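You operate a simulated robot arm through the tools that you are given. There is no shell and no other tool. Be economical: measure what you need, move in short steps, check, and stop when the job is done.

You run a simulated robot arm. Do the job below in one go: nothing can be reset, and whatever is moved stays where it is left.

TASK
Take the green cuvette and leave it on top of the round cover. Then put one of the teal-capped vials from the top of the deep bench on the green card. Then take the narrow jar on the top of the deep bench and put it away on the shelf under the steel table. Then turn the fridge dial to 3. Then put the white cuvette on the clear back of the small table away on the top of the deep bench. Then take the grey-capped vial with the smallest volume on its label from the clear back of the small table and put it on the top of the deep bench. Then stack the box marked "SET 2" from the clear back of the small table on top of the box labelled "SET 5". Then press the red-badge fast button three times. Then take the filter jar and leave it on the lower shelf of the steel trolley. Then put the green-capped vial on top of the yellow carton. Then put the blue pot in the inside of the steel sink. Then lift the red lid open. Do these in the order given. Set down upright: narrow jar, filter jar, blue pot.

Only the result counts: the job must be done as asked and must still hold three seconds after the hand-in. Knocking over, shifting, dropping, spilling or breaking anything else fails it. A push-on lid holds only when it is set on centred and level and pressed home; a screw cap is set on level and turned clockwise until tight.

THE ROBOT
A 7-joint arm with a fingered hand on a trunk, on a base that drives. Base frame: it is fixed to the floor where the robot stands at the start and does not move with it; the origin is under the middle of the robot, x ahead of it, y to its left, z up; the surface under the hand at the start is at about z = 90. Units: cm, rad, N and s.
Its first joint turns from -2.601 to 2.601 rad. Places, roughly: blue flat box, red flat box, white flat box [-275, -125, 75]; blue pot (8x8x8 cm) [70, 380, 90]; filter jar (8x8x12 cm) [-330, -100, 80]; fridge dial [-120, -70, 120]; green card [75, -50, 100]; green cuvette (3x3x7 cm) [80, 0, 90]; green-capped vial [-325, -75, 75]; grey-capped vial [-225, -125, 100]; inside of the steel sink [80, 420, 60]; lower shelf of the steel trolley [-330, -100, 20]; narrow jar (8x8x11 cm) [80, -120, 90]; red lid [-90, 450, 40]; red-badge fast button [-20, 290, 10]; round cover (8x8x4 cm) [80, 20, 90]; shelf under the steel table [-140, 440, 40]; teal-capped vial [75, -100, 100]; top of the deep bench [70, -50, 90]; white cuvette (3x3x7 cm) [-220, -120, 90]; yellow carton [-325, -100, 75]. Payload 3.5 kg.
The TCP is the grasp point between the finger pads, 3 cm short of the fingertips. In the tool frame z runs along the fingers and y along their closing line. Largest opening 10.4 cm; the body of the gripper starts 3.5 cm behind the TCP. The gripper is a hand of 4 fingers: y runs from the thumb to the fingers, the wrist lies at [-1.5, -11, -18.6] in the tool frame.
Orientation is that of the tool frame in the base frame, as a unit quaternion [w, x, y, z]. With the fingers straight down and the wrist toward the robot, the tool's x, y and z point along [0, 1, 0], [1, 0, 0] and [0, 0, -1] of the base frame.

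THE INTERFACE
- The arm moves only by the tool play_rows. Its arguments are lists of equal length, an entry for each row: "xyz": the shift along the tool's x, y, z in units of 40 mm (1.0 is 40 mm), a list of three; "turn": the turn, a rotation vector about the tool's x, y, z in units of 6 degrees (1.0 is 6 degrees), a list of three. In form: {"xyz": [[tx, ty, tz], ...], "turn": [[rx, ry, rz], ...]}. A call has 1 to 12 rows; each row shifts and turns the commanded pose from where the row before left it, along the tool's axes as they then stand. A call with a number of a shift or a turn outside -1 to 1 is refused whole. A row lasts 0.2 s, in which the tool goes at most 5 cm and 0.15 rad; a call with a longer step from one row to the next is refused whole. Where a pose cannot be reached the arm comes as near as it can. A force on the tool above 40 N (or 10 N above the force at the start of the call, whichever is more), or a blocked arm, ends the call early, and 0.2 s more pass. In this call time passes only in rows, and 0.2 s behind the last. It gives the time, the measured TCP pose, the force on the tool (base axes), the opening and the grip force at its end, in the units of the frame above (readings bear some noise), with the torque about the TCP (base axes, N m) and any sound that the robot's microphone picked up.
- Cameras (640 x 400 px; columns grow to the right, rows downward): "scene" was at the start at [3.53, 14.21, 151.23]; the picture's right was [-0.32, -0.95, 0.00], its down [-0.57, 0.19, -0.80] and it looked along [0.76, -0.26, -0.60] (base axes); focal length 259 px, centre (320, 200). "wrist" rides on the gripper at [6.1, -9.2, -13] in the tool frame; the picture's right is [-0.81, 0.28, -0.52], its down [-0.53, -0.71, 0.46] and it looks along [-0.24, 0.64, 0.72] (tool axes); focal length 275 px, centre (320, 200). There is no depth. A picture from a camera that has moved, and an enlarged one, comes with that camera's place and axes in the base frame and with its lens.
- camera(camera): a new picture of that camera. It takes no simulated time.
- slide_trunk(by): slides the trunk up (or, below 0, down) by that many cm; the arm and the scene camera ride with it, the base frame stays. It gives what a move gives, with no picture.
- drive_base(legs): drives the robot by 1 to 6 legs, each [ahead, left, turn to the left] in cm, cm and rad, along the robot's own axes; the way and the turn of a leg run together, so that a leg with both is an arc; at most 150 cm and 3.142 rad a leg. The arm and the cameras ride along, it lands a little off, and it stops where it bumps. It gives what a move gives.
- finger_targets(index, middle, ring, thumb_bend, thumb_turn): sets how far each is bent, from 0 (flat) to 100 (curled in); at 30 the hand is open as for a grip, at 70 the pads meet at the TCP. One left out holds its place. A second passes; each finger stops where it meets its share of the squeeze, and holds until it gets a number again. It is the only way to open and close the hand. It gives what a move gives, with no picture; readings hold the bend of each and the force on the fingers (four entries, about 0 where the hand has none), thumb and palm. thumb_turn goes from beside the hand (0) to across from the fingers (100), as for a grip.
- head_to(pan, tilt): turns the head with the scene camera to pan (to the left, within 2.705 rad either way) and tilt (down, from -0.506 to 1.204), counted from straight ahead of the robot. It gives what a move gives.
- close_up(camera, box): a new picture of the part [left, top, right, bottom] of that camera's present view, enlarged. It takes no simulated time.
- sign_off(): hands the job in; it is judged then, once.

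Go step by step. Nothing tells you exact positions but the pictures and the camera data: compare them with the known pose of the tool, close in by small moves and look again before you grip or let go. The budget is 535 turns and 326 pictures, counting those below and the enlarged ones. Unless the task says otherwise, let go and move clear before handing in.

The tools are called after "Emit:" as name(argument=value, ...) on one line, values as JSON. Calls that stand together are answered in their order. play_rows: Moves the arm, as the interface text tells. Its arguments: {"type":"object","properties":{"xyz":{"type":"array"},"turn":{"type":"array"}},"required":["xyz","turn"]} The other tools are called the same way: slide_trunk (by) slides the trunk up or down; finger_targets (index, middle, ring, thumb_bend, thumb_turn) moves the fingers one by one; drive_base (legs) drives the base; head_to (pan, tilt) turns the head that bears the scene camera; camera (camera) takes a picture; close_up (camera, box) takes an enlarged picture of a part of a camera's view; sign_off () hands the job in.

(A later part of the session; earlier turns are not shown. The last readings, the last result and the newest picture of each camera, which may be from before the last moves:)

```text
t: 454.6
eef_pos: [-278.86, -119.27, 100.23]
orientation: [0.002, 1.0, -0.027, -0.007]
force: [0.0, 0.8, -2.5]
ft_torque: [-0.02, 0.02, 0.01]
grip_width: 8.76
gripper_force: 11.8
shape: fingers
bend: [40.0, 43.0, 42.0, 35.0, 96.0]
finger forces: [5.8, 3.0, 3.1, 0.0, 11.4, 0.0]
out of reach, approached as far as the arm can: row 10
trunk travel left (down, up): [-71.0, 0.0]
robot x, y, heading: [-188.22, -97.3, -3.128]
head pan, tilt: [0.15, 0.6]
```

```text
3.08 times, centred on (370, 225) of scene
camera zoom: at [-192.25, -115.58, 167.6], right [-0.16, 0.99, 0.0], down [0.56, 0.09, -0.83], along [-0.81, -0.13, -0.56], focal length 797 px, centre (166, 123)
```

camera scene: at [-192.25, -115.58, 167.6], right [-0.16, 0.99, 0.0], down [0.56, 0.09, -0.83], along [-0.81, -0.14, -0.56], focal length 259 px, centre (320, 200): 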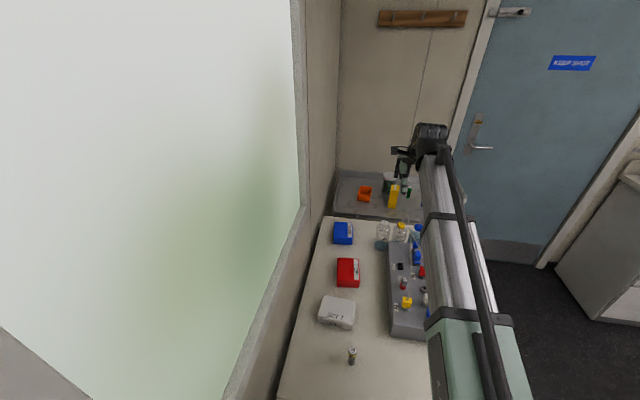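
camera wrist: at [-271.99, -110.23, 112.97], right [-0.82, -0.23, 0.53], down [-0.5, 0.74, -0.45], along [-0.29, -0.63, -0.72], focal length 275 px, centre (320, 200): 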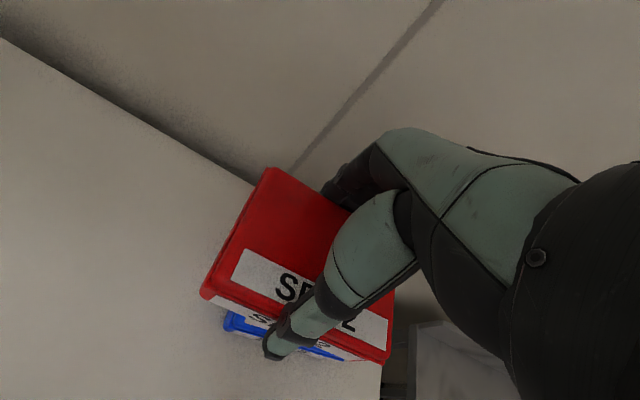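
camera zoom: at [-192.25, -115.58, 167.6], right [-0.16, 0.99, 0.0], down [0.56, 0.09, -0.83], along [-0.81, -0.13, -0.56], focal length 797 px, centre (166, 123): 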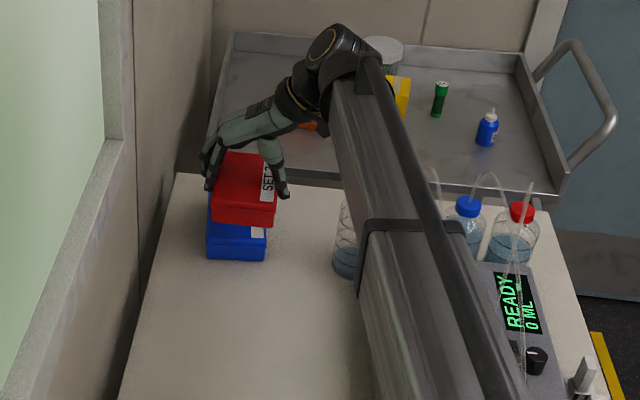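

At the arm's reach limit, 3.5 cm short of centred. Turning the hand 10° gains reach; then nudging on over the blue box.

Emit:
play_rows(xyz=[[0, 0, 0], [0, 0, 0], [-0.5, 0.2, 0], [-0.15, 0.05, 0]], turn=[[0, 0, 0.9], [0, 0, 0.9], [0, 0, 0], [0, 0, 0]])

Emit:
close_up(camera="scene", box=[310, 160, 430, 290])

Emit:
camera(camera="wrist")

```text
t: 455.6
eef_pos: [-281.01, -119.49, 100.2]
orientation: [0.001, 0.993, -0.121, -0.006]
force: [-0.6, 0.3, -2.6]
ft_torque: [0.01, -0.03, 0.01]
grip_width: 8.77
gripper_force: 11.7
shape: fingers
bend: [40.0, 43.0, 42.0, 35.0, 96.0]
finger forces: [5.7, 3.1, 3.2, 0.1, 11.5, 0.0]
out of reach, approached as far as the arm can: row 4
trunk travel left (down, up): [-71.0, 0.0]
robot x, y, heading: [-188.07, -97.12, -3.126]
head pan, tilt: [0.15, 0.6]
```

```text
3.08 times, centred on (370, 225) of scene
camera zoom: at [-192.27, -115.57, 167.6], right [-0.16, 0.99, 0.0], down [0.56, 0.09, -0.83], along [-0.81, -0.13, -0.56], focal length 797 px, centre (166, 123)
```

zoom: 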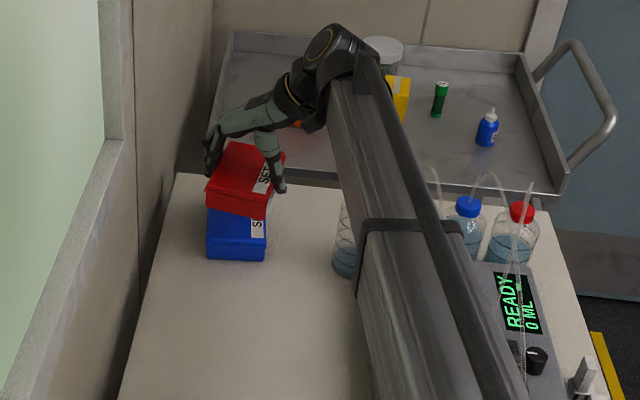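

```text
112 pictures are left
camera wrist: at [-272.51, -111.88, 113.03], right [-0.85, -0.07, 0.53], down [-0.35, 0.82, -0.45], along [-0.4, -0.57, -0.72], focal length 275 px, centre (320, 200)
```

wrist: 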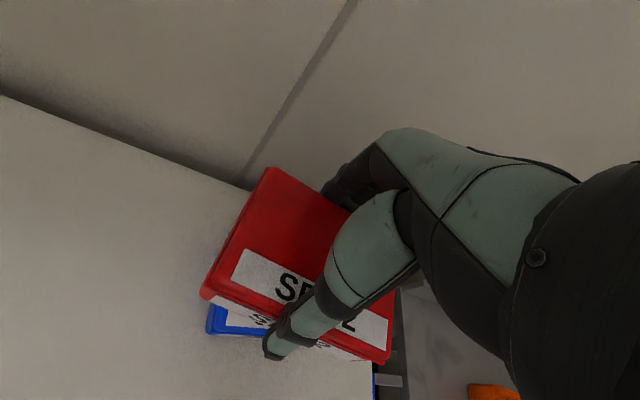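

Well placed over the blue box (within about 1.5 cm). Lowering to contact.

Emit:
play_rows(xyz=[[0, 0, 0.5], [0, 0, 0.5], [0, 0, 0.3]], turn=[[0, 0, 0], [0, 0, 0], [0, 0, 0]])

Emit:
play_rows(xyz=[[0, 0, 0.08]], turn=[[0, 0, 0]])

Emit:
play_rows(xyz=[[0, 0, 0.06]], turn=[[0, 0, 0]])

Emit:
play_rows(xyz=[[0, 0, 0.06]], turn=[[0, 0, 0]])

```text
t: 456.4
eef_pos: [-280.69, -119.46, 95.09]
orientation: [0.003, 0.993, -0.121, -0.007]
force: [-0.6, -0.6, -1.9]
ft_torque: [-0.02, 0.03, -0.03]
grip_width: 8.76
gripper_force: 12.1
shape: fingers
bend: [40.0, 43.0, 42.0, 35.0, 96.0]
finger forces: [5.8, 2.9, 3.2, 0.1, 11.6, 0.1]
out of reach, approached as far as the arm can: row 3
trunk travel left (down, up): [-71.0, 0.0]
robot x, y, heading: [-188.15, -97.28, -3.128]
head pan, tilt: [0.15, 0.6]
```

```text
t: 456.8
eef_pos: [-280.57, -119.35, 94.73]
orientation: [0.002, 0.993, -0.121, -0.006]
force: [-0.6, -0.7, -2.0]
ft_torque: [0.01, -0.03, -0.02]
grip_width: 8.79
gripper_force: 12.0
shape: fingers
bend: [40.0, 43.0, 42.0, 35.0, 96.0]
finger forces: [5.7, 2.9, 3.2, 0.1, 11.6, 0.0]
trunk travel left (down, up): [-71.0, 0.0]
robot x, y, heading: [-188.03, -97.21, -3.127]
head pan, tilt: [0.15, 0.6]
```

```text
t: 457.2
eef_pos: [-280.6, -119.44, 94.43]
orientation: [0.003, 0.993, -0.121, -0.007]
force: [-0.2, 0.4, -2.7]
ft_torque: [0.03, -0.03, -0.01]
grip_width: 8.77
gripper_force: 11.9
shape: fingers
bend: [40.0, 43.0, 42.0, 35.0, 96.0]
finger forces: [5.8, 3.0, 3.2, 0.0, 11.7, 0.0]
trunk travel left (down, up): [-71.0, 0.0]
robot x, y, heading: [-187.86, -97.15, -3.128]
head pan, tilt: [0.15, 0.6]
```

```text
t: 457.6
eef_pos: [-280.56, -119.34, 94.29]
orientation: [0.004, 0.993, -0.121, -0.007]
force: [0.2, 0.6, -2.1]
ft_torque: [0.0, -0.05, 0.02]
grip_width: 8.75
gripper_force: 11.9
shape: fingers
bend: [40.0, 43.0, 42.0, 35.0, 96.0]
finger forces: [5.7, 3.1, 3.2, 0.0, 11.6, 0.0]
trunk travel left (down, up): [-71.0, 0.0]
robot x, y, heading: [-188.27, -97.52, -3.128]
head pan, tilt: [0.15, 0.6]
```

Emit:
play_rows(xyz=[[0, 0, 0.06]], turn=[[0, 0, 0]])

Emit:
play_rows(xyz=[[0, 0, 0.06]], turn=[[0, 0, 0]])

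Emit:
play_rows(xyz=[[0, 0, 0.05]], turn=[[0, 0, 0]])

Emit:
close_up(camera="scene", box=[320, 190, 400, 260])

```text
t: 458.0
eef_pos: [-280.65, -119.55, 94.12]
orientation: [0.002, 0.993, -0.12, -0.008]
force: [0.0, -0.5, -2.4]
ft_torque: [-0.03, -0.02, -0.04]
grip_width: 8.76
gripper_force: 12.1
shape: fingers
bend: [40.0, 43.0, 42.0, 35.0, 96.0]
finger forces: [5.8, 3.0, 3.2, 0.0, 11.6, 0.0]
trunk travel left (down, up): [-71.0, 0.0]
robot x, y, heading: [-188.06, -97.36, -3.127]
head pan, tilt: [0.15, 0.6]
```

```text
t: 458.4
eef_pos: [-280.49, -119.37, 93.92]
orientation: [0.003, 0.993, -0.121, -0.008]
force: [0.1, -0.7, 4.3]
ft_torque: [0.24, -0.06, 0.08]
grip_width: 8.8
gripper_force: 13.7
shape: fingers
bend: [40.0, 43.0, 42.0, 35.0, 96.0]
finger forces: [6.2, 3.1, 3.3, 0.0, 14.3, 0.0]
trunk travel left (down, up): [-71.0, 0.0]
robot x, y, heading: [-187.91, -97.3, -3.124]
head pan, tilt: [0.15, 0.6]
```

```text
t: 458.8
eef_pos: [-280.54, -119.5, 93.97]
orientation: [0.004, 0.993, -0.122, -0.009]
force: [-0.2, -1.3, 12.5]
ft_torque: [0.41, -0.13, 0.04]
grip_width: 8.78
gripper_force: 15.8
shape: fingers
bend: [40.0, 43.0, 42.0, 35.0, 96.0]
finger forces: [6.6, 3.2, 3.6, 0.0, 17.7, 0.0]
trunk travel left (down, up): [-71.0, 0.0]
robot x, y, heading: [-188.18, -97.57, -3.128]
head pan, tilt: [0.15, 0.6]
```

```text
5.71 times, centred on (360, 225) of scene
camera zoom: at [-192.12, -115.55, 167.63], right [-0.16, 0.99, 0.0], down [0.56, 0.09, -0.83], along [-0.81, -0.14, -0.56], focal length 1480 px, centre (91, 57)
```

zoom: 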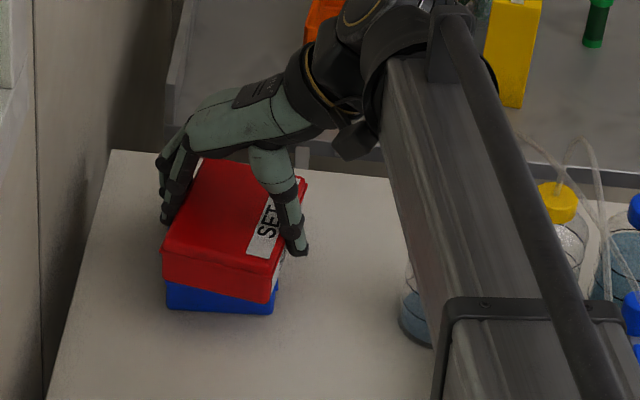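

The red box rests on the blue. Easing off and opening.

Emit:
play_rows(xyz=[[0, 0, -0.06]], turn=[[0, 0, 0]])

Emit:
finger_targets(index=40, middle=41, ring=41, thumb_bend=36)

Emit:
finger_targets(index=26, middle=26, ring=26, thumb_bend=22)

Emit:
play_rows(xyz=[[0, 0, -0.4], [0, 0, -0.8], [0, 0, -0.9], [0, 0, -0.9], [0, 0, -0.9], [0, 0, -0.9]], turn=[[0, 0, 0], [0, 0, 0], [0, 0, 0], [0, 0, 0], [0, 0, 0], [0, 0, 0]])

Emit:
close_up(camera="scene", box=[320, 170, 420, 260])

```text
t: 459.2
eef_pos: [-280.51, -119.4, 94.0]
orientation: [0.003, 0.993, -0.121, -0.008]
force: [-1.5, -2.4, 7.2]
ft_torque: [0.27, -0.08, 0.02]
grip_width: 8.77
gripper_force: 14.2
shape: fingers
bend: [40.0, 43.0, 42.0, 36.0, 96.0]
finger forces: [6.5, 3.1, 3.7, 0.0, 14.8, 0.0]
trunk travel left (down, up): [-71.0, 0.0]
robot x, y, heading: [-188.3, -97.17, -3.129]
head pan, tilt: [0.15, 0.6]
```

```text
t: 460.2
eef_pos: [-280.36, -119.37, 93.93]
orientation: [0.003, 0.993, -0.121, -0.007]
force: [2.3, -0.1, 5.0]
ft_torque: [0.22, -0.08, -0.12]
grip_width: 9.07
gripper_force: 4.7
shape: fingers
bend: [38.0, 41.0, 40.0, 33.0, 96.0]
finger forces: [2.0, 0.4, 0.6, 0.1, 6.2, 0.0]
trunk travel left (down, up): [-71.0, 0.0]
robot x, y, heading: [-187.88, -97.2, -3.121]
head pan, tilt: [0.15, 0.6]
```

```text
t: 461.2
eef_pos: [-280.44, -119.39, 93.91]
orientation: [0.002, 0.993, -0.121, -0.007]
force: [-0.3, 0.1, 0.9]
ft_torque: [0.01, -0.03, 0.02]
grip_width: 11.5
gripper_force: 0.1
shape: fingers
bend: [26.0, 26.0, 26.0, 22.0, 97.0]
finger forces: [0.0, 0.0, 0.0, 0.0, 0.1, 0.0]
trunk travel left (down, up): [-71.0, 0.0]
robot x, y, heading: [-187.92, -97.11, -3.129]
head pan, tilt: [0.15, 0.6]
```

```text
t: 462.6
eef_pos: [-280.32, -119.43, 113.08]
orientation: [0.002, 0.993, -0.121, -0.006]
force: [0.0, 0.0, -0.5]
ft_torque: [0.03, 0.0, -0.01]
grip_width: 11.55
gripper_force: 0.0
shape: fingers
bend: [26.0, 26.0, 26.0, 22.0, 97.0]
finger forces: [0.0, 0.0, 0.0, 0.1, 0.1, 0.0]
trunk travel left (down, up): [-71.0, 0.0]
robot x, y, heading: [-188.3, -97.04, -3.126]
head pan, tilt: [0.15, 0.6]
```

```text
4.44 times, centred on (370, 215) of scene
camera zoom: at [-192.22, -115.57, 167.6], right [-0.16, 0.99, 0.0], down [0.56, 0.09, -0.83], along [-0.81, -0.13, -0.56], focal length 1151 px, centre (98, 133)
```

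zoom: 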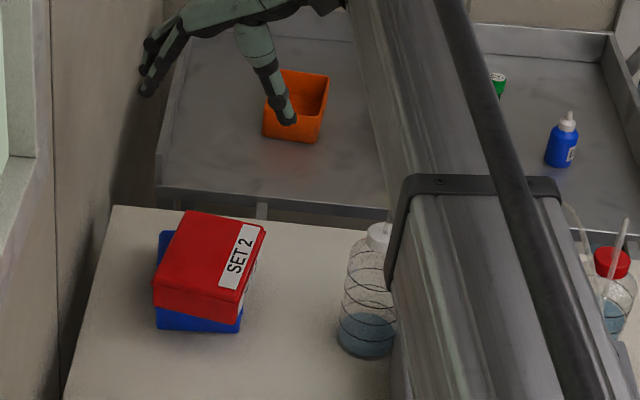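

SET 2 now sits on SET 5. Task 8: drawing the arm in, leaving the corner and heading for the pallet with the red-badge button.

Emit:
play_rows(xyz=[[0, 0, -0.9], [0, 0, -0.9], [0, 0, -0.9], [0, 0, -0.9], [0.81, -0.42, 0], [0.81, -0.42, 0], [0.81, -0.42, 0], [0.81, -0.42, 0], [0.81, -0.42, 0], [0.81, -0.42, 0]], turn=[[0, 0, 0], [0, 0, 0], [0, 0, 0], [0, 0, 0], [0, 0, 1], [0, 0, 1], [0, 0, 1], [0, 0, 1], [0, 0, 1], [0, 0, 1]])

Emit:
drive_base(legs=[[-8, 0, 0], [0, -68, 0], [-120, 0, 0], [0, 0, -1.571]])

Emit:
head_to(pan=0, tilt=0.6)

Emit:
camera(camera="scene")

```text
t: 464.8
eef_pos: [-256.35, -119.46, 126.61]
orientation: [0.004, 0.906, -0.423, -0.006]
force: [0.0, -0.3, -0.4]
ft_torque: [-0.03, 0.04, -0.02]
grip_width: 11.53
gripper_force: 0.0
shape: fingers
bend: [26.0, 26.0, 26.0, 22.0, 97.0]
finger forces: [0.0, 0.0, 0.0, 0.1, 0.1, 0.0]
out of reach, approached as far as the arm can: row 2, 3, 4
trunk travel left (down, up): [-71.0, 0.0]
robot x, y, heading: [-188.17, -96.81, -3.124]
head pan, tilt: [0.15, 0.6]
```

```text
t: 478.7
eef_pos: [-81.21, 40.54, 126.4]
orientation: [0.0, -0.334, 0.943, 0.006]
force: [0.2, 0.6, 0.0]
ft_torque: [-0.02, 0.0, -0.01]
grip_width: 11.51
gripper_force: 0.0
shape: fingers
bend: [26.0, 26.0, 26.0, 22.0, 97.0]
finger forces: [0.0, 0.0, 0.0, 0.1, 0.0, 0.0]
trunk travel left (down, up): [-71.0, 0.0]
robot x, y, heading: [-60.49, -28.23, 1.566]
head pan, tilt: [0.15, 0.6]
```

```text
t: 479.4
eef_pos: [-81.27, 40.55, 126.46]
orientation: [0.0, -0.334, 0.943, 0.006]
force: [0.3, 0.6, -0.5]
ft_torque: [0.01, 0.01, -0.01]
grip_width: 11.51
gripper_force: 0.0
shape: fingers
bend: [26.0, 26.0, 26.0, 22.0, 97.0]
finger forces: [0.0, 0.0, 0.0, 0.0, 0.0, 0.1]
trunk travel left (down, up): [-71.0, 0.0]
robot x, y, heading: [-60.65, -28.18, 1.565]
head pan, tilt: [0.0, 0.6]
```

```text
109 pictures are left
camera scene: at [-77.59, -23.78, 167.6], right [1.0, -0.01, 0.0], down [0.0, -0.56, -0.83], along [0.01, 0.83, -0.56], focal length 259 px, centre (320, 200)
```

scene: 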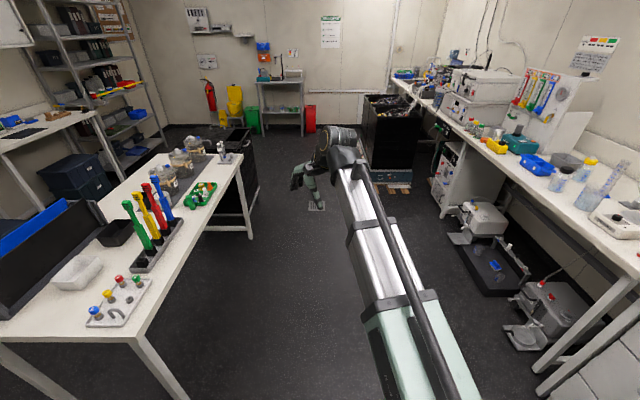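

Driving up the aisle to in front of the pallet.

Emit:
drive_base(legs=[[150, -15, 0], [45, -10, 0]])

Emit:
camera(camera="scene")

```text
refused: leg 1 is longer than a leg can be; nothing moved
```

```text
108 pictures are left
camera scene: at [-77.59, -23.78, 167.6], right [1.0, -0.01, 0.0], down [0.0, -0.56, -0.83], along [0.01, 0.83, -0.56], focal length 259 px, centre (320, 200)
```

scene: 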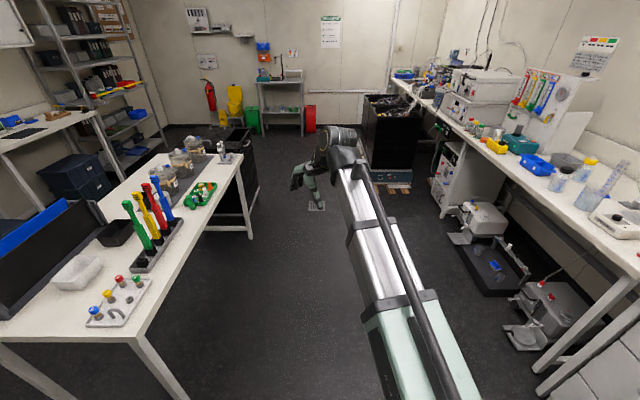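

Emit:
drive_base(legs=[[140, -15, 0], [55, -8, 0]])

Emit:
head_to(pan=0, tilt=0.75)

Emit:
camera(camera="scene")

```text
t: 489.3
eef_pos: [-60.72, 235.98, 126.41]
orientation: [0.0, -0.343, 0.939, 0.006]
force: [-0.1, 1.0, 0.3]
ft_torque: [-0.02, -0.01, -0.02]
grip_width: 11.53
gripper_force: 0.1
shape: fingers
bend: [26.0, 26.0, 26.0, 22.0, 97.0]
finger forces: [0.0, 0.1, 0.0, 0.0, 0.1, 0.1]
trunk travel left (down, up): [-71.0, 0.0]
robot x, y, heading: [-38.77, 167.43, 1.59]
head pan, tilt: [0.0, 0.6]
```

```text
t: 490.0
eef_pos: [-60.68, 235.96, 126.55]
orientation: [0.001, -0.343, 0.939, 0.007]
force: [0.6, 0.1, -0.4]
ft_torque: [0.04, 0.0, 0.02]
grip_width: 11.54
gripper_force: 0.0
shape: fingers
bend: [26.0, 26.0, 26.0, 22.0, 97.0]
finger forces: [0.1, 0.0, 0.0, 0.0, 0.0, 0.0]
trunk travel left (down, up): [-71.0, 0.0]
robot x, y, heading: [-38.75, 167.33, 1.588]
head pan, tilt: [0.0, 0.75]
```

```text
107 pictures are left
camera scene: at [-55.66, 171.09, 166.32], right [1.0, 0.02, 0.0], down [0.01, -0.68, -0.73], along [-0.01, 0.73, -0.68], focal length 259 px, centre (320, 200)
```

scene: 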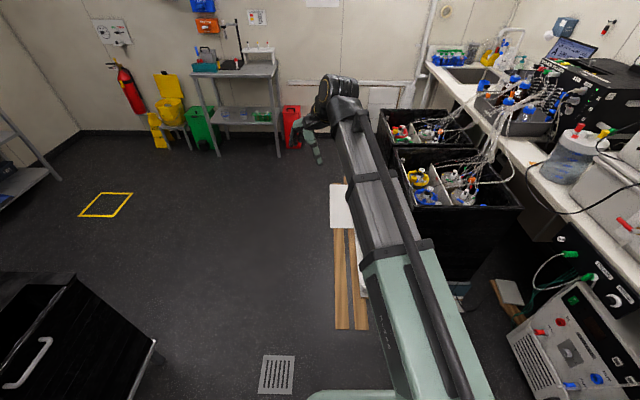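

The controller is on the pallet's left side. Moving round to stand at its left, facing it.

Emit:
drive_base(legs=[[0, 62, -0.018], [122, 3, 0], [0, 0, -1.571]])

Emit:
camera(camera="scene")

Emit:
camera(camera="wrist")

```text
t: 503.0
eef_pos: [-33.32, 306.88, 126.58]
orientation: [0.005, 0.438, 0.899, 0.004]
force: [-1.4, -0.3, 0.1]
ft_torque: [-0.01, 0.0, 0.02]
grip_width: 11.53
gripper_force: 0.0
shape: fingers
bend: [26.0, 26.0, 26.0, 22.0, 97.0]
finger forces: [0.0, 0.0, 0.1, 0.0, 0.1, 0.0]
trunk travel left (down, up): [-71.0, 0.0]
robot x, y, heading: [-102.54, 287.06, -0.02]
head pan, tilt: [0.0, 0.75]
```

```text
106 pictures are left
camera scene: at [-98.52, 304.07, 166.32], right [-0.02, -1.0, 0.0], down [-0.68, 0.02, -0.73], along [0.73, -0.02, -0.68], focal length 259 px, centre (320, 200)
```

scene: 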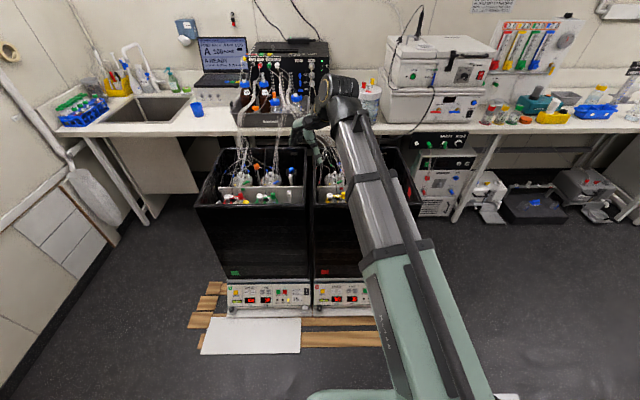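

```text
105 pictures are left
camera wrist: at [-44.35, 306.05, 139.32], right [0.71, -0.47, 0.53], down [-0.23, -0.86, -0.46], along [0.67, 0.21, -0.72], focal length 275 px, centre (320, 200)
```

wrist: 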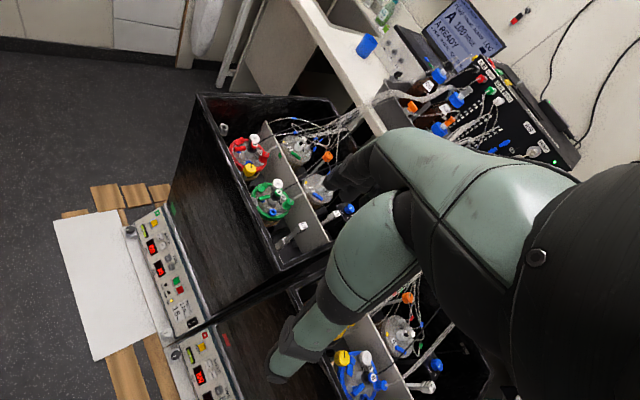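

Two controller panels are at the base: one with a green badge, one with a red badge. Enlarging.

Emit:
close_up(camera="scene", box=[215, 255, 385, 315])

Emit:
close_up(camera="scene", box=[305, 260, 375, 310])

```text
3.76 times, centred on (300, 285) of scene
camera zoom: at [-98.52, 304.07, 166.32], right [-0.02, -1.0, 0.0], down [-0.68, 0.02, -0.73], along [0.73, -0.02, -0.68], focal length 975 px, centre (395, -120)
```

zoom: 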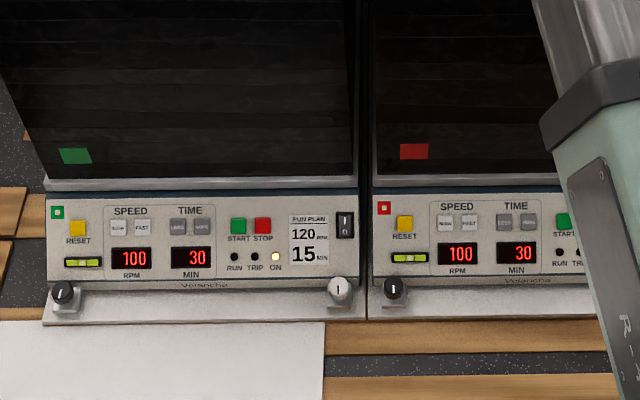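

```text
8.00 times, centred on (340, 285) of scene
camera zoom: at [-98.52, 304.07, 166.32], right [-0.02, -1.0, 0.0], down [-0.68, 0.02, -0.73], along [0.73, -0.02, -0.68], focal length 2072 px, centre (160, -480)
```

zoom: 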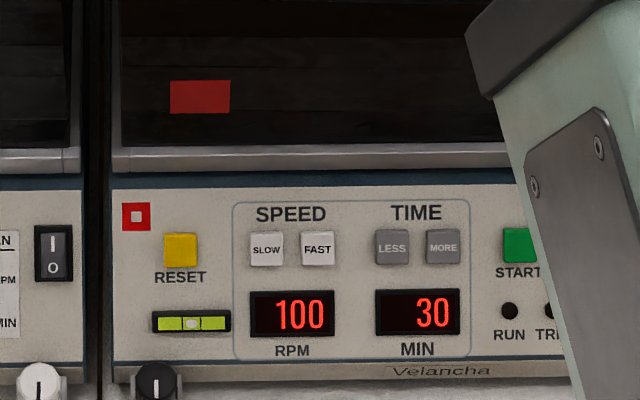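

The FAST button of the red-badge unit is near [-18, 289, 12]. Getting a second angle from the wrist camera to fix the panel's tilt.

Emit:
close_up(camera="wrist", box=[130, 200, 290, 400])

```text
2.00 times, centred on (210, 300) of wrist
camera zoom: at [-44.35, 306.05, 139.32], right [0.71, -0.47, 0.53], down [-0.23, -0.86, -0.46], along [0.67, 0.21, -0.72], focal length 551 px, centre (540, 0)
```

zoom: 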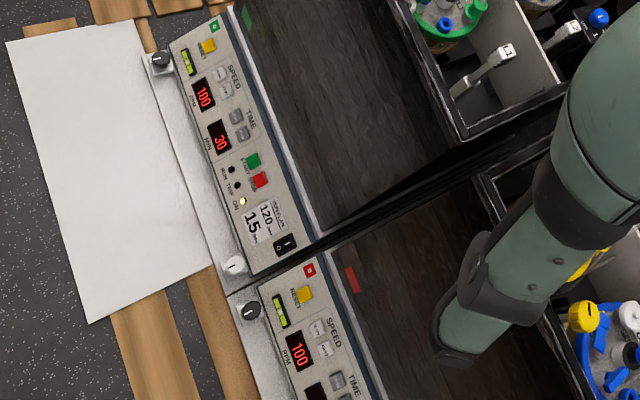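

The panel slopes about 45° toward me; FAST is at about [-19, 290, 14]. I'll shape the hand to point with the index finger, tip the hand back a little, and lower the trunk.

Emit:
finger_targets(index=55, middle=100, ring=100, thumb_bend=20, thumb_turn=30)

Emit:
play_rows(xyz=[[0, 0, 0], [0, 0, 0], [0, 0, 0], [0, 0, 0], [0, 0, 0], [0, 0, 0], [0, 0, 0], [0, 0, 0], [0, 0, 0], [0, 0, 0], [0, 0, 0]], turn=[[0, 0, 1], [0, 0, 1], [0, 0, 1], [0, 0, 1], [0, 0, 1], [0, 0, 1], [0, 0, 0.5], [-1, 0, 0], [-1, 0, 0], [-1, 0, 0], [-1, 0, 0]])

Emit:
slide_trunk(by=-40)

Emit:
slide_trunk(by=-31)

Emit:
camera(camera="wrist")

Emit:
camera(camera="scene")

```text
t: 504.0
eef_pos: [-33.36, 306.84, 126.56]
orientation: [0.005, 0.439, 0.898, 0.004]
force: [-0.3, 0.2, -0.9]
ft_torque: [0.01, -0.01, 0.03]
grip_width: 11.42
gripper_force: 0.1
shape: fingers
bend: [55.0, 100.0, 100.0, 20.0, 29.0]
finger forces: [0.0, 0.1, 0.0, 0.1, 0.0, 0.1]
trunk travel left (down, up): [-71.0, 0.0]
robot x, y, heading: [-102.42, 286.85, -0.022]
head pan, tilt: [0.0, 0.75]
```

```text
t: 506.4
eef_pos: [-33.22, 306.77, 126.51]
orientation: [0.152, 0.696, 0.685, 0.152]
force: [-0.1, -0.3, 0.9]
ft_torque: [0.0, 0.0, 0.0]
grip_width: 11.38
gripper_force: 0.1
shape: fingers
bend: [55.0, 100.0, 100.0, 20.0, 29.0]
finger forces: [0.1, 0.0, 0.0, 0.0, 0.0, 0.0]
trunk travel left (down, up): [-71.0, 0.0]
robot x, y, heading: [-102.29, 287.17, -0.023]
head pan, tilt: [0.0, 0.75]
```

```text
t: 510.2
eef_pos: [-33.39, 306.9, 86.65]
orientation: [0.152, 0.697, 0.685, 0.151]
force: [0.4, 0.0, -0.9]
ft_torque: [0.01, 0.01, 0.02]
grip_width: 11.39
gripper_force: 0.1
shape: fingers
bend: [55.0, 100.0, 100.0, 20.0, 29.0]
finger forces: [0.0, 0.0, 0.0, 0.1, 0.0, 0.1]
trunk travel left (down, up): [-31.0, 40.0]
robot x, y, heading: [-102.95, 286.79, -0.021]
head pan, tilt: [0.0, 0.75]
```

```text
t: 513.3
eef_pos: [-33.26, 306.76, 55.57]
orientation: [0.151, 0.696, 0.685, 0.151]
force: [0.5, 0.5, -0.3]
ft_torque: [-0.02, -0.01, -0.02]
grip_width: 11.44
gripper_force: 0.1
shape: fingers
bend: [55.0, 100.0, 100.0, 20.0, 29.0]
finger forces: [0.1, 0.1, 0.1, 0.0, 0.0, 0.1]
trunk travel left (down, up): [0.0, 71.0]
robot x, y, heading: [-102.57, 287.14, -0.025]
head pan, tilt: [0.0, 0.75]
```

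```text
101 pictures are left
camera wrist: at [-46.84, 313.24, 63.42], right [0.02, -0.81, 0.58], down [-0.47, -0.52, -0.71], along [0.88, -0.26, -0.39], focal length 275 px, centre (320, 200)
```

wrist: 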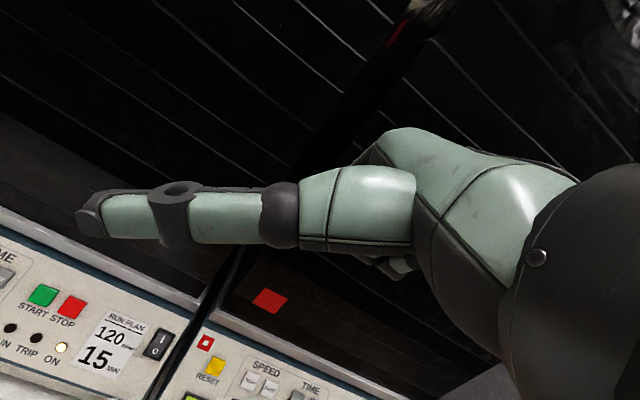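

```text
100 pictures are left
camera scene: at [-98.53, 304.07, 95.32], right [-0.02, -1.0, 0.0], down [-0.68, 0.02, -0.73], along [0.73, -0.02, -0.68], focal length 259 px, centre (320, 200)
```

scene: 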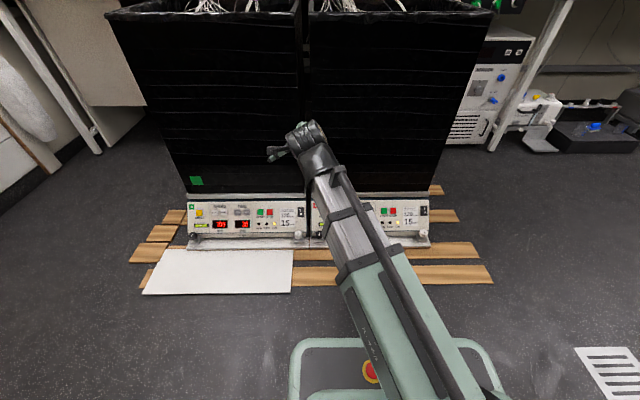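

Tucking the thumb back across, straightening the index, and approaching above the button.

Emit:
finger_targets(index=66, thumb_bend=20, thumb_turn=97)

Emit:
play_rows(xyz=[[-0.44, -0.107, 0.89], [-0.44, -0.107, 0.89], [-0.44, -0.107, 0.89], [-0.44, -0.107, 0.89], [-0.44, -0.107, 0.89], [-0.44, -0.107, 0.89], [-0.44, -0.107, 0.89], [-0.44, -0.107, 0.89]], turn=[[0, 0, 0], [0, 0, 0], [0, 0, 0], [0, 0, 0], [0, 0, 0], [0, 0, 0], [0, 0, 0], [0, 0, 0]])

Emit:
camera(camera="wrist")

Emit:
close_up(camera="scene", box=[230, 100, 430, 280])

```text
t: 514.3
eef_pos: [-33.19, 306.82, 55.32]
orientation: [0.152, 0.696, 0.685, 0.152]
force: [0.1, -0.7, 0.5]
ft_torque: [0.01, -0.03, 0.01]
grip_width: 6.53
gripper_force: 0.0
shape: fingers
bend: [66.0, 100.0, 100.0, 20.0, 94.0]
finger forces: [0.0, 0.0, 0.0, 0.0, 0.0, 0.0]
trunk travel left (down, up): [0.0, 71.0]
robot x, y, heading: [-102.61, 287.37, -0.023]
head pan, tilt: [0.0, 0.75]
```

```text
t: 516.1
eef_pos: [-24.87, 292.55, 28.08]
orientation: [0.152, 0.696, 0.685, 0.152]
force: [-1.0, -0.1, -0.5]
ft_torque: [-0.03, 0.0, 0.0]
grip_width: 6.59
gripper_force: 0.0
shape: fingers
bend: [66.0, 100.0, 100.0, 20.0, 94.0]
finger forces: [0.0, 0.1, 0.0, 0.0, 0.0, 0.0]
trunk travel left (down, up): [0.0, 71.0]
robot x, y, heading: [-102.64, 287.02, -0.028]
head pan, tilt: [0.0, 0.75]
```

```text
99 pictures are left
camera wrist: at [-38.47, 298.98, 36.01], right [0.02, -0.81, 0.58], down [-0.47, -0.52, -0.71], along [0.88, -0.26, -0.39], focal length 275 px, centre (320, 200)
```

wrist: 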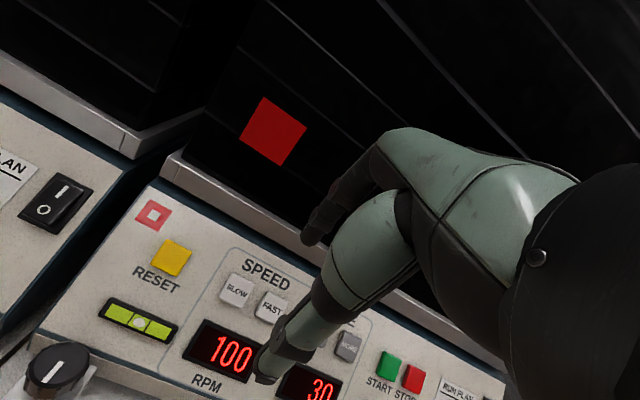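

```text
2.22 times, centred on (330, 190) of scene
camera zoom: at [-98.53, 304.07, 95.32], right [-0.02, -1.0, 0.0], down [-0.68, 0.02, -0.73], along [0.73, -0.02, -0.68], focal length 576 px, centre (298, 222)
```

zoom: 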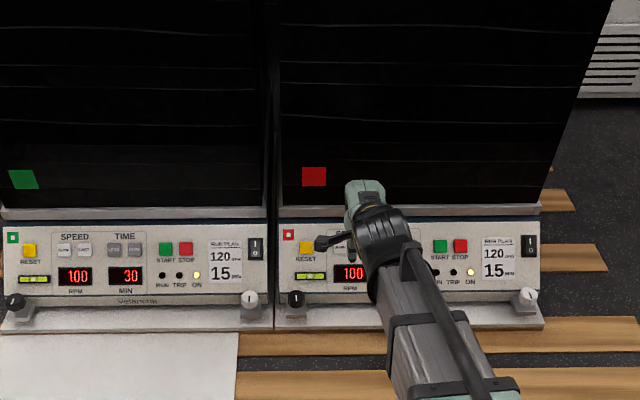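

FAST confirmed at [-19, 290, 14]; the index tip is about 12 cm from it. Approaching to about 1.5 cm.

Emit:
play_rows(xyz=[[-0.253, -0.095, 0.93], [-0.253, -0.095, 0.93], [-0.253, -0.095, 0.93]], turn=[[0, 0, 0], [0, 0, 0], [0, 0, 0]])

Emit:
camera(camera="wrist")

Emit:
close_up(camera="wrist", box=[220, 180, 380, 340])

```text
t: 516.9
eef_pos: [-21.11, 289.51, 17.46]
orientation: [0.152, 0.696, 0.685, 0.151]
force: [-1.8, 0.4, 2.6]
ft_torque: [0.04, -0.04, -0.01]
grip_width: 6.43
gripper_force: 0.9
shape: fingers
bend: [67.0, 100.0, 100.0, 20.0, 94.0]
finger forces: [2.6, 0.0, 0.0, 0.0, 0.0, 0.0]
trunk travel left (down, up): [0.0, 71.0]
robot x, y, heading: [-102.23, 287.11, -0.023]
head pan, tilt: [0.0, 0.75]
heard: click
```

```text
97 pictures are left
camera wrist: at [-34.75, 295.92, 25.5], right [0.02, -0.81, 0.58], down [-0.46, -0.52, -0.71], along [0.89, -0.26, -0.39], focal length 275 px, centre (320, 200)
```

wrist: 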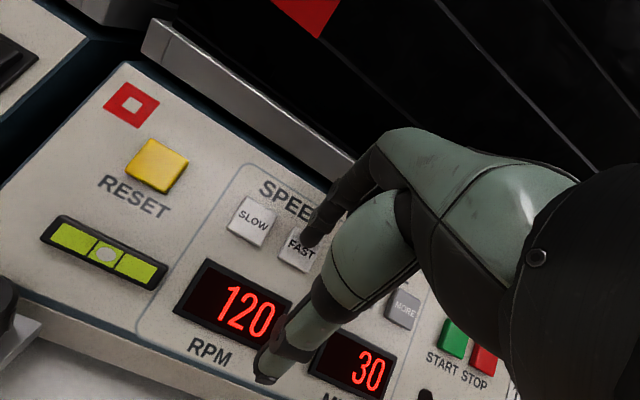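

```text
2.50 times, centred on (300, 260) of wrist
camera zoom: at [-34.75, 295.92, 25.5], right [0.02, -0.81, 0.58], down [-0.46, -0.52, -0.71], along [0.89, -0.26, -0.39], focal length 688 px, centre (370, 50)
```

zoom: 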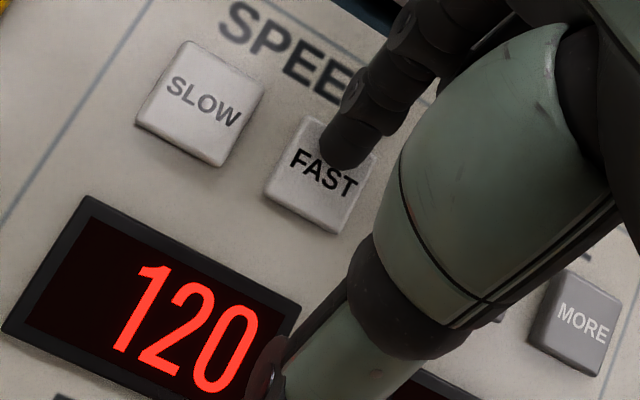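

A click: one press registered and the display shows 120. Withdrawing to release it.

Emit:
play_rows(xyz=[[0, 0, -0.5]], turn=[[0, 0, 0]])

Emit:
close_up(camera="wrist", box=[180, 180, 380, 380])

```text
t: 517.3
eef_pos: [-22.05, 289.38, 19.45]
orientation: [0.152, 0.697, 0.685, 0.15]
force: [0.2, 0.1, -0.8]
ft_torque: [0.0, 0.03, -0.02]
grip_width: 6.51
gripper_force: 0.1
shape: fingers
bend: [66.0, 100.0, 100.0, 20.0, 94.0]
finger forces: [0.0, 0.0, 0.1, 0.0, 0.1, 0.0]
trunk travel left (down, up): [0.0, 71.0]
robot x, y, heading: [-102.26, 287.05, -0.022]
head pan, tilt: [0.0, 0.75]
```

```text
2.00 times, centred on (280, 280) of wrist
camera zoom: at [-35.64, 295.87, 27.3], right [0.02, -0.81, 0.58], down [-0.47, -0.52, -0.71], along [0.88, -0.26, -0.39], focal length 551 px, centre (400, 40)
```

zoom: 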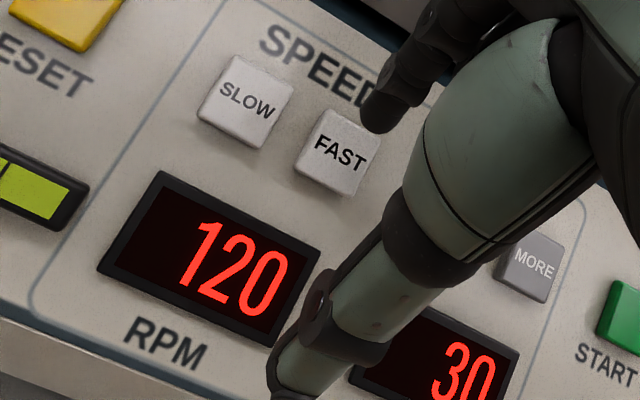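

Display holds 120: one press done. Second press, with a small shift to the button's centre.

Emit:
play_rows(xyz=[[0.03, -0.08, 0.3], [0, 0, 0.24]], turn=[[0, 0, 0], [0, 0, 0]])

Emit:
play_rows(xyz=[[0, 0, -0.5]], turn=[[0, 0, 0]])

Emit:
close_up(camera="wrist", box=[180, 180, 380, 380])

```text
t: 517.9
eef_pos: [-21.45, 289.75, 17.31]
orientation: [0.153, 0.696, 0.685, 0.151]
force: [-1.5, -0.3, 2.4]
ft_torque: [-0.02, -0.05, 0.0]
grip_width: 6.42
gripper_force: 0.9
shape: fingers
bend: [67.0, 100.0, 100.0, 20.0, 94.0]
finger forces: [3.0, 0.0, 0.0, 0.1, 0.1, 0.0]
trunk travel left (down, up): [0.0, 71.0]
robot x, y, heading: [-102.47, 287.09, -0.027]
head pan, tilt: [0.0, 0.75]
heard: click
```

```text
t: 518.3
eef_pos: [-22.39, 289.72, 19.15]
orientation: [0.152, 0.696, 0.685, 0.151]
force: [-0.1, -0.2, -0.5]
ft_torque: [0.01, 0.0, 0.0]
grip_width: 6.52
gripper_force: 0.1
shape: fingers
bend: [66.0, 100.0, 100.0, 20.0, 94.0]
finger forces: [0.0, 0.0, 0.0, 0.0, 0.0, 0.0]
trunk travel left (down, up): [0.0, 71.0]
robot x, y, heading: [-102.33, 286.63, -0.02]
head pan, tilt: [0.0, 0.75]
```

```text
2.00 times, centred on (280, 280) of wrist
camera zoom: at [-35.8, 296.11, 27.01], right [0.02, -0.81, 0.58], down [-0.47, -0.52, -0.71], along [0.88, -0.26, -0.39], focal length 551 px, centre (400, 40)
```

zoom: 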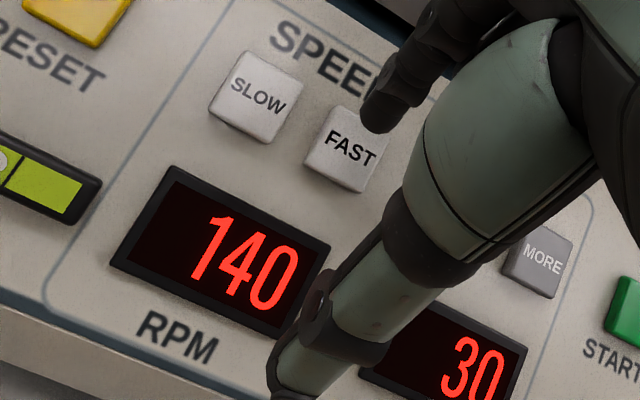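

Second press counted (140). Third press.

Emit:
play_rows(xyz=[[0, 0, 0.3], [0, 0, 0.24]], turn=[[0, 0, 0], [0, 0, 0]])

Emit:
play_rows(xyz=[[0, 0, -0.6], [0, 0, -0.6]], turn=[[0, 0, 0], [0, 0, 0]])

Emit:
close_up(camera="wrist", box=[180, 180, 380, 380])

```text
t: 518.9
eef_pos: [-21.36, 289.73, 17.11]
orientation: [0.152, 0.697, 0.684, 0.152]
force: [-1.5, 1.0, 4.7]
ft_torque: [0.03, -0.06, 0.0]
grip_width: 6.33
gripper_force: 2.4
shape: fingers
bend: [68.0, 100.0, 100.0, 20.0, 94.0]
finger forces: [4.6, 0.1, 0.0, 0.0, 0.0, 0.1]
trunk travel left (down, up): [0.0, 71.0]
robot x, y, heading: [-102.24, 286.83, -0.021]
head pan, tilt: [0.0, 0.75]
heard: click
```

```text
t: 519.5
eef_pos: [-23.41, 289.76, 21.41]
orientation: [0.152, 0.697, 0.685, 0.151]
force: [-0.1, -0.5, 0.5]
ft_torque: [0.01, 0.04, -0.01]
grip_width: 6.47
gripper_force: 0.0
shape: fingers
bend: [66.0, 100.0, 100.0, 20.0, 94.0]
finger forces: [0.1, 0.0, 0.1, 0.1, 0.0, 0.1]
trunk travel left (down, up): [0.0, 71.0]
robot x, y, heading: [-102.74, 286.92, -0.024]
head pan, tilt: [0.0, 0.75]
```

```text
2.00 times, centred on (280, 280) of wrist
camera zoom: at [-37.0, 296.18, 29.46], right [0.02, -0.81, 0.58], down [-0.47, -0.52, -0.71], along [0.88, -0.26, -0.39], focal length 551 px, centre (400, 40)
```

zoom: 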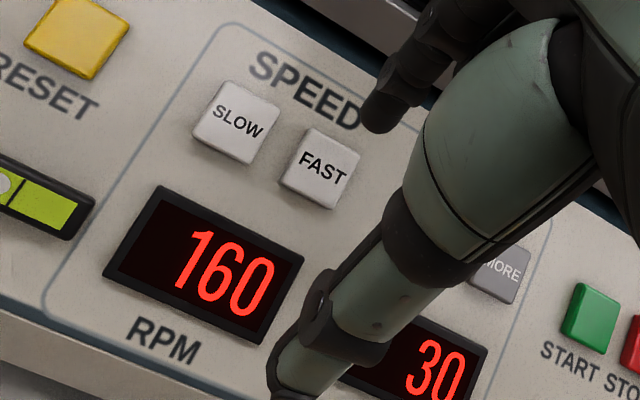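

Three presses done (100 → 160). Task 9: backing off, restoring the hand, raising the trunk and travelling to the trolley.

Emit:
play_rows(xyz=[[0, 0, -0.9], [0, 0, -0.9], [0, 0, -0.9], [0, 0, -0.9], [0, 0, -0.9], [0, 0, 0], [0, 0, 0], [0, 0, 0], [0, 0, 0]], turn=[[0, 0, 0], [0, 0, 0], [0, 0, 0], [0, 0, 0], [0, 0, 0], [1, 0, 0], [1, 0, 0], [1, 0, 0], [1, 0, 0]])

Emit:
slide_trunk(by=40)

Emit:
slide_trunk(by=31)

Emit:
finger_targets(index=30, middle=30, ring=30, thumb_bend=30, thumb_turn=100)

Emit:
play_rows(xyz=[[0, 0, -0.9], [0, 0, -0.9], [0, 0, -0.9], [0, 0, -0.9]], turn=[[0, 0, 0], [0, 0, 0], [0, 0, 0], [0, 0, 0]])

Emit:
drive_base(legs=[[-5, 0, 1.59], [-135, -30, 0], [-140, 0, 0], [-42, -10, 0]])

```text
t: 521.5
eef_pos: [-30.8, 289.84, 37.77]
orientation: [0.004, 0.712, 0.702, 0.004]
force: [-0.3, 0.0, 0.7]
ft_torque: [-0.01, 0.01, 0.02]
grip_width: 6.52
gripper_force: 0.1
shape: fingers
bend: [66.0, 100.0, 100.0, 20.0, 94.0]
finger forces: [0.1, 0.0, 0.0, 0.0, 0.0, 0.0]
trunk travel left (down, up): [0.0, 71.0]
robot x, y, heading: [-102.37, 287.12, -0.028]
head pan, tilt: [0.0, 0.75]
```

```text
t: 525.3
eef_pos: [-30.86, 289.82, 77.8]
orientation: [0.003, 0.713, 0.701, 0.005]
force: [-0.4, 0.4, 0.5]
ft_torque: [0.01, -0.01, 0.03]
grip_width: 6.53
gripper_force: 0.0
shape: fingers
bend: [66.0, 100.0, 100.0, 20.0, 94.0]
finger forces: [0.0, 0.0, 0.0, 0.0, 0.0, 0.0]
trunk travel left (down, up): [-40.0, 31.0]
robot x, y, heading: [-102.64, 286.97, -0.02]
head pan, tilt: [0.0, 0.75]
```

```text
t: 528.4
eef_pos: [-30.83, 289.83, 108.78]
orientation: [0.003, 0.713, 0.701, 0.004]
force: [0.6, 0.3, 1.0]
ft_torque: [0.01, 0.01, -0.04]
grip_width: 6.51
gripper_force: 0.1
shape: fingers
bend: [66.0, 100.0, 100.0, 20.0, 94.0]
finger forces: [0.0, 0.0, 0.1, 0.1, 0.1, 0.0]
trunk travel left (down, up): [-71.0, 0.0]
robot x, y, heading: [-102.66, 287.05, -0.022]
head pan, tilt: [0.0, 0.75]
```

```text
t: 529.4
eef_pos: [-30.85, 289.8, 108.8]
orientation: [0.004, 0.713, 0.701, 0.004]
force: [-0.4, 0.0, 0.8]
ft_torque: [0.01, 0.03, 0.01]
grip_width: 10.33
gripper_force: 0.0
shape: fingers
bend: [30.0, 30.0, 30.0, 30.0, 97.0]
finger forces: [0.1, 0.0, 0.0, 0.0, 0.0, 0.0]
trunk travel left (down, up): [-71.0, 0.0]
robot x, y, heading: [-102.46, 287.37, -0.023]
head pan, tilt: [0.0, 0.75]
```

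```text
t: 530.4
eef_pos: [-30.95, 289.92, 123.24]
orientation: [0.004, 0.713, 0.701, 0.005]
force: [0.1, 0.7, -0.5]
ft_torque: [-0.03, -0.01, -0.02]
grip_width: 10.35
gripper_force: 0.1
shape: fingers
bend: [30.0, 30.0, 30.0, 30.0, 97.0]
finger forces: [0.1, 0.1, 0.0, 0.0, 0.0, 0.0]
trunk travel left (down, up): [-71.0, 0.0]
robot x, y, heading: [-102.67, 286.89, -0.02]
head pan, tilt: [0.0, 0.75]
```

```text
t: 550.0
eef_pos: [-65.85, 40.23, 123.34]
orientation: [-0.002, -0.007, 1.0, 0.007]
force: [0.0, -0.2, -0.3]
ft_torque: [-0.01, -0.01, -0.01]
grip_width: 10.36
gripper_force: 0.0
shape: fingers
bend: [30.0, 30.0, 30.0, 30.0, 97.0]
finger forces: [0.1, 0.0, 0.0, 0.1, 0.0, 0.0]
trunk travel left (down, up): [-71.0, 0.0]
robot x, y, heading: [-60.81, -31.32, 1.582]
head pan, tilt: [0.0, 0.75]
```

Continuing round to stand in front of the trolley.

Emit:
drive_base(legs=[[0, 0, 1.56], [140, 0, 0], [0, 0, 1.571], [0, -120, 0]])

Emit:
camera(camera="scene")

```text
t: 568.5
eef_pos: [-275.62, -107.94, 123.46]
orientation: [0.007, 0.999, 0.038, 0.001]
force: [2.0, -0.4, -0.1]
ft_torque: [-0.01, 0.02, -0.01]
grip_width: 10.34
gripper_force: 0.0
shape: fingers
bend: [30.0, 30.0, 30.0, 30.0, 98.0]
finger forces: [0.0, 0.0, 0.0, 0.1, 0.0, 0.1]
trunk travel left (down, up): [-71.0, 0.0]
robot x, y, heading: [-285.44, -36.79, -1.501]
head pan, tilt: [0.0, 0.75]
stopped in leg 4: the robot was blocked; the commanded pose is now the measured one
```

```text
92 pictures are left
camera scene: at [-267.84, -39.34, 166.28], right [-1.0, -0.07, 0.0], down [-0.05, 0.68, -0.73], along [0.05, -0.73, -0.68], focal length 259 px, centre (320, 200)
```

scene: 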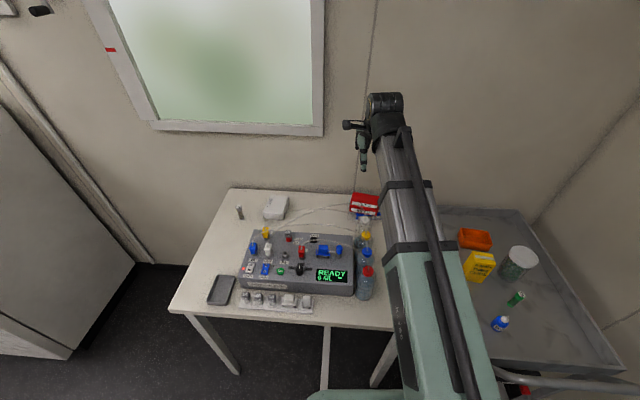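

The base touched something (likely the trolley's handle). Backing off and checking.

Emit:
drive_base(legs=[[-14, 5, -0.07]])

Emit:
head_to(pan=-0.5, tilt=0.8)

Emit:
camera(camera="scene")

```text
t: 569.8
eef_pos: [-276.42, -94.25, 123.35]
orientation: [0.007, 1.0, 0.002, 0.001]
force: [0.5, 1.3, -0.2]
ft_torque: [0.0, 0.03, -0.02]
grip_width: 10.33
gripper_force: 0.1
shape: fingers
bend: [30.0, 30.0, 30.0, 30.0, 98.0]
finger forces: [0.0, 0.0, 0.0, 0.0, 0.0, 0.0]
trunk travel left (down, up): [-71.0, 0.0]
robot x, y, heading: [-280.41, -22.52, -1.566]
head pan, tilt: [0.0, 0.75]
```

```text
t: 570.8
eef_pos: [-276.31, -94.38, 123.31]
orientation: [0.006, 1.0, 0.002, 0.001]
force: [-0.3, 0.4, 1.4]
ft_torque: [-0.02, 0.0, -0.01]
grip_width: 10.36
gripper_force: 0.1
shape: fingers
bend: [30.0, 30.0, 30.0, 30.0, 98.0]
finger forces: [0.0, 0.0, 0.0, 0.0, 0.0, 0.0]
trunk travel left (down, up): [-71.0, 0.0]
robot x, y, heading: [-280.74, -22.64, -1.569]
head pan, tilt: [-0.499, 0.799]
```

```text
91 pictures are left
camera scene: at [-267.75, -25.42, 165.92], right [-0.88, 0.48, 0.0], down [0.34, 0.63, -0.7], along [-0.33, -0.61, -0.72], focal length 259 px, centre (320, 200)
```

scene: 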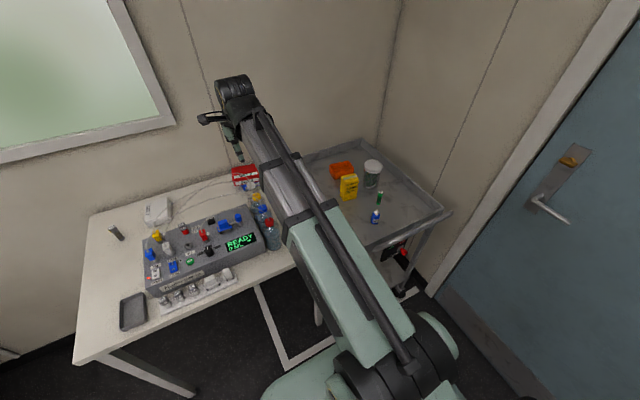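

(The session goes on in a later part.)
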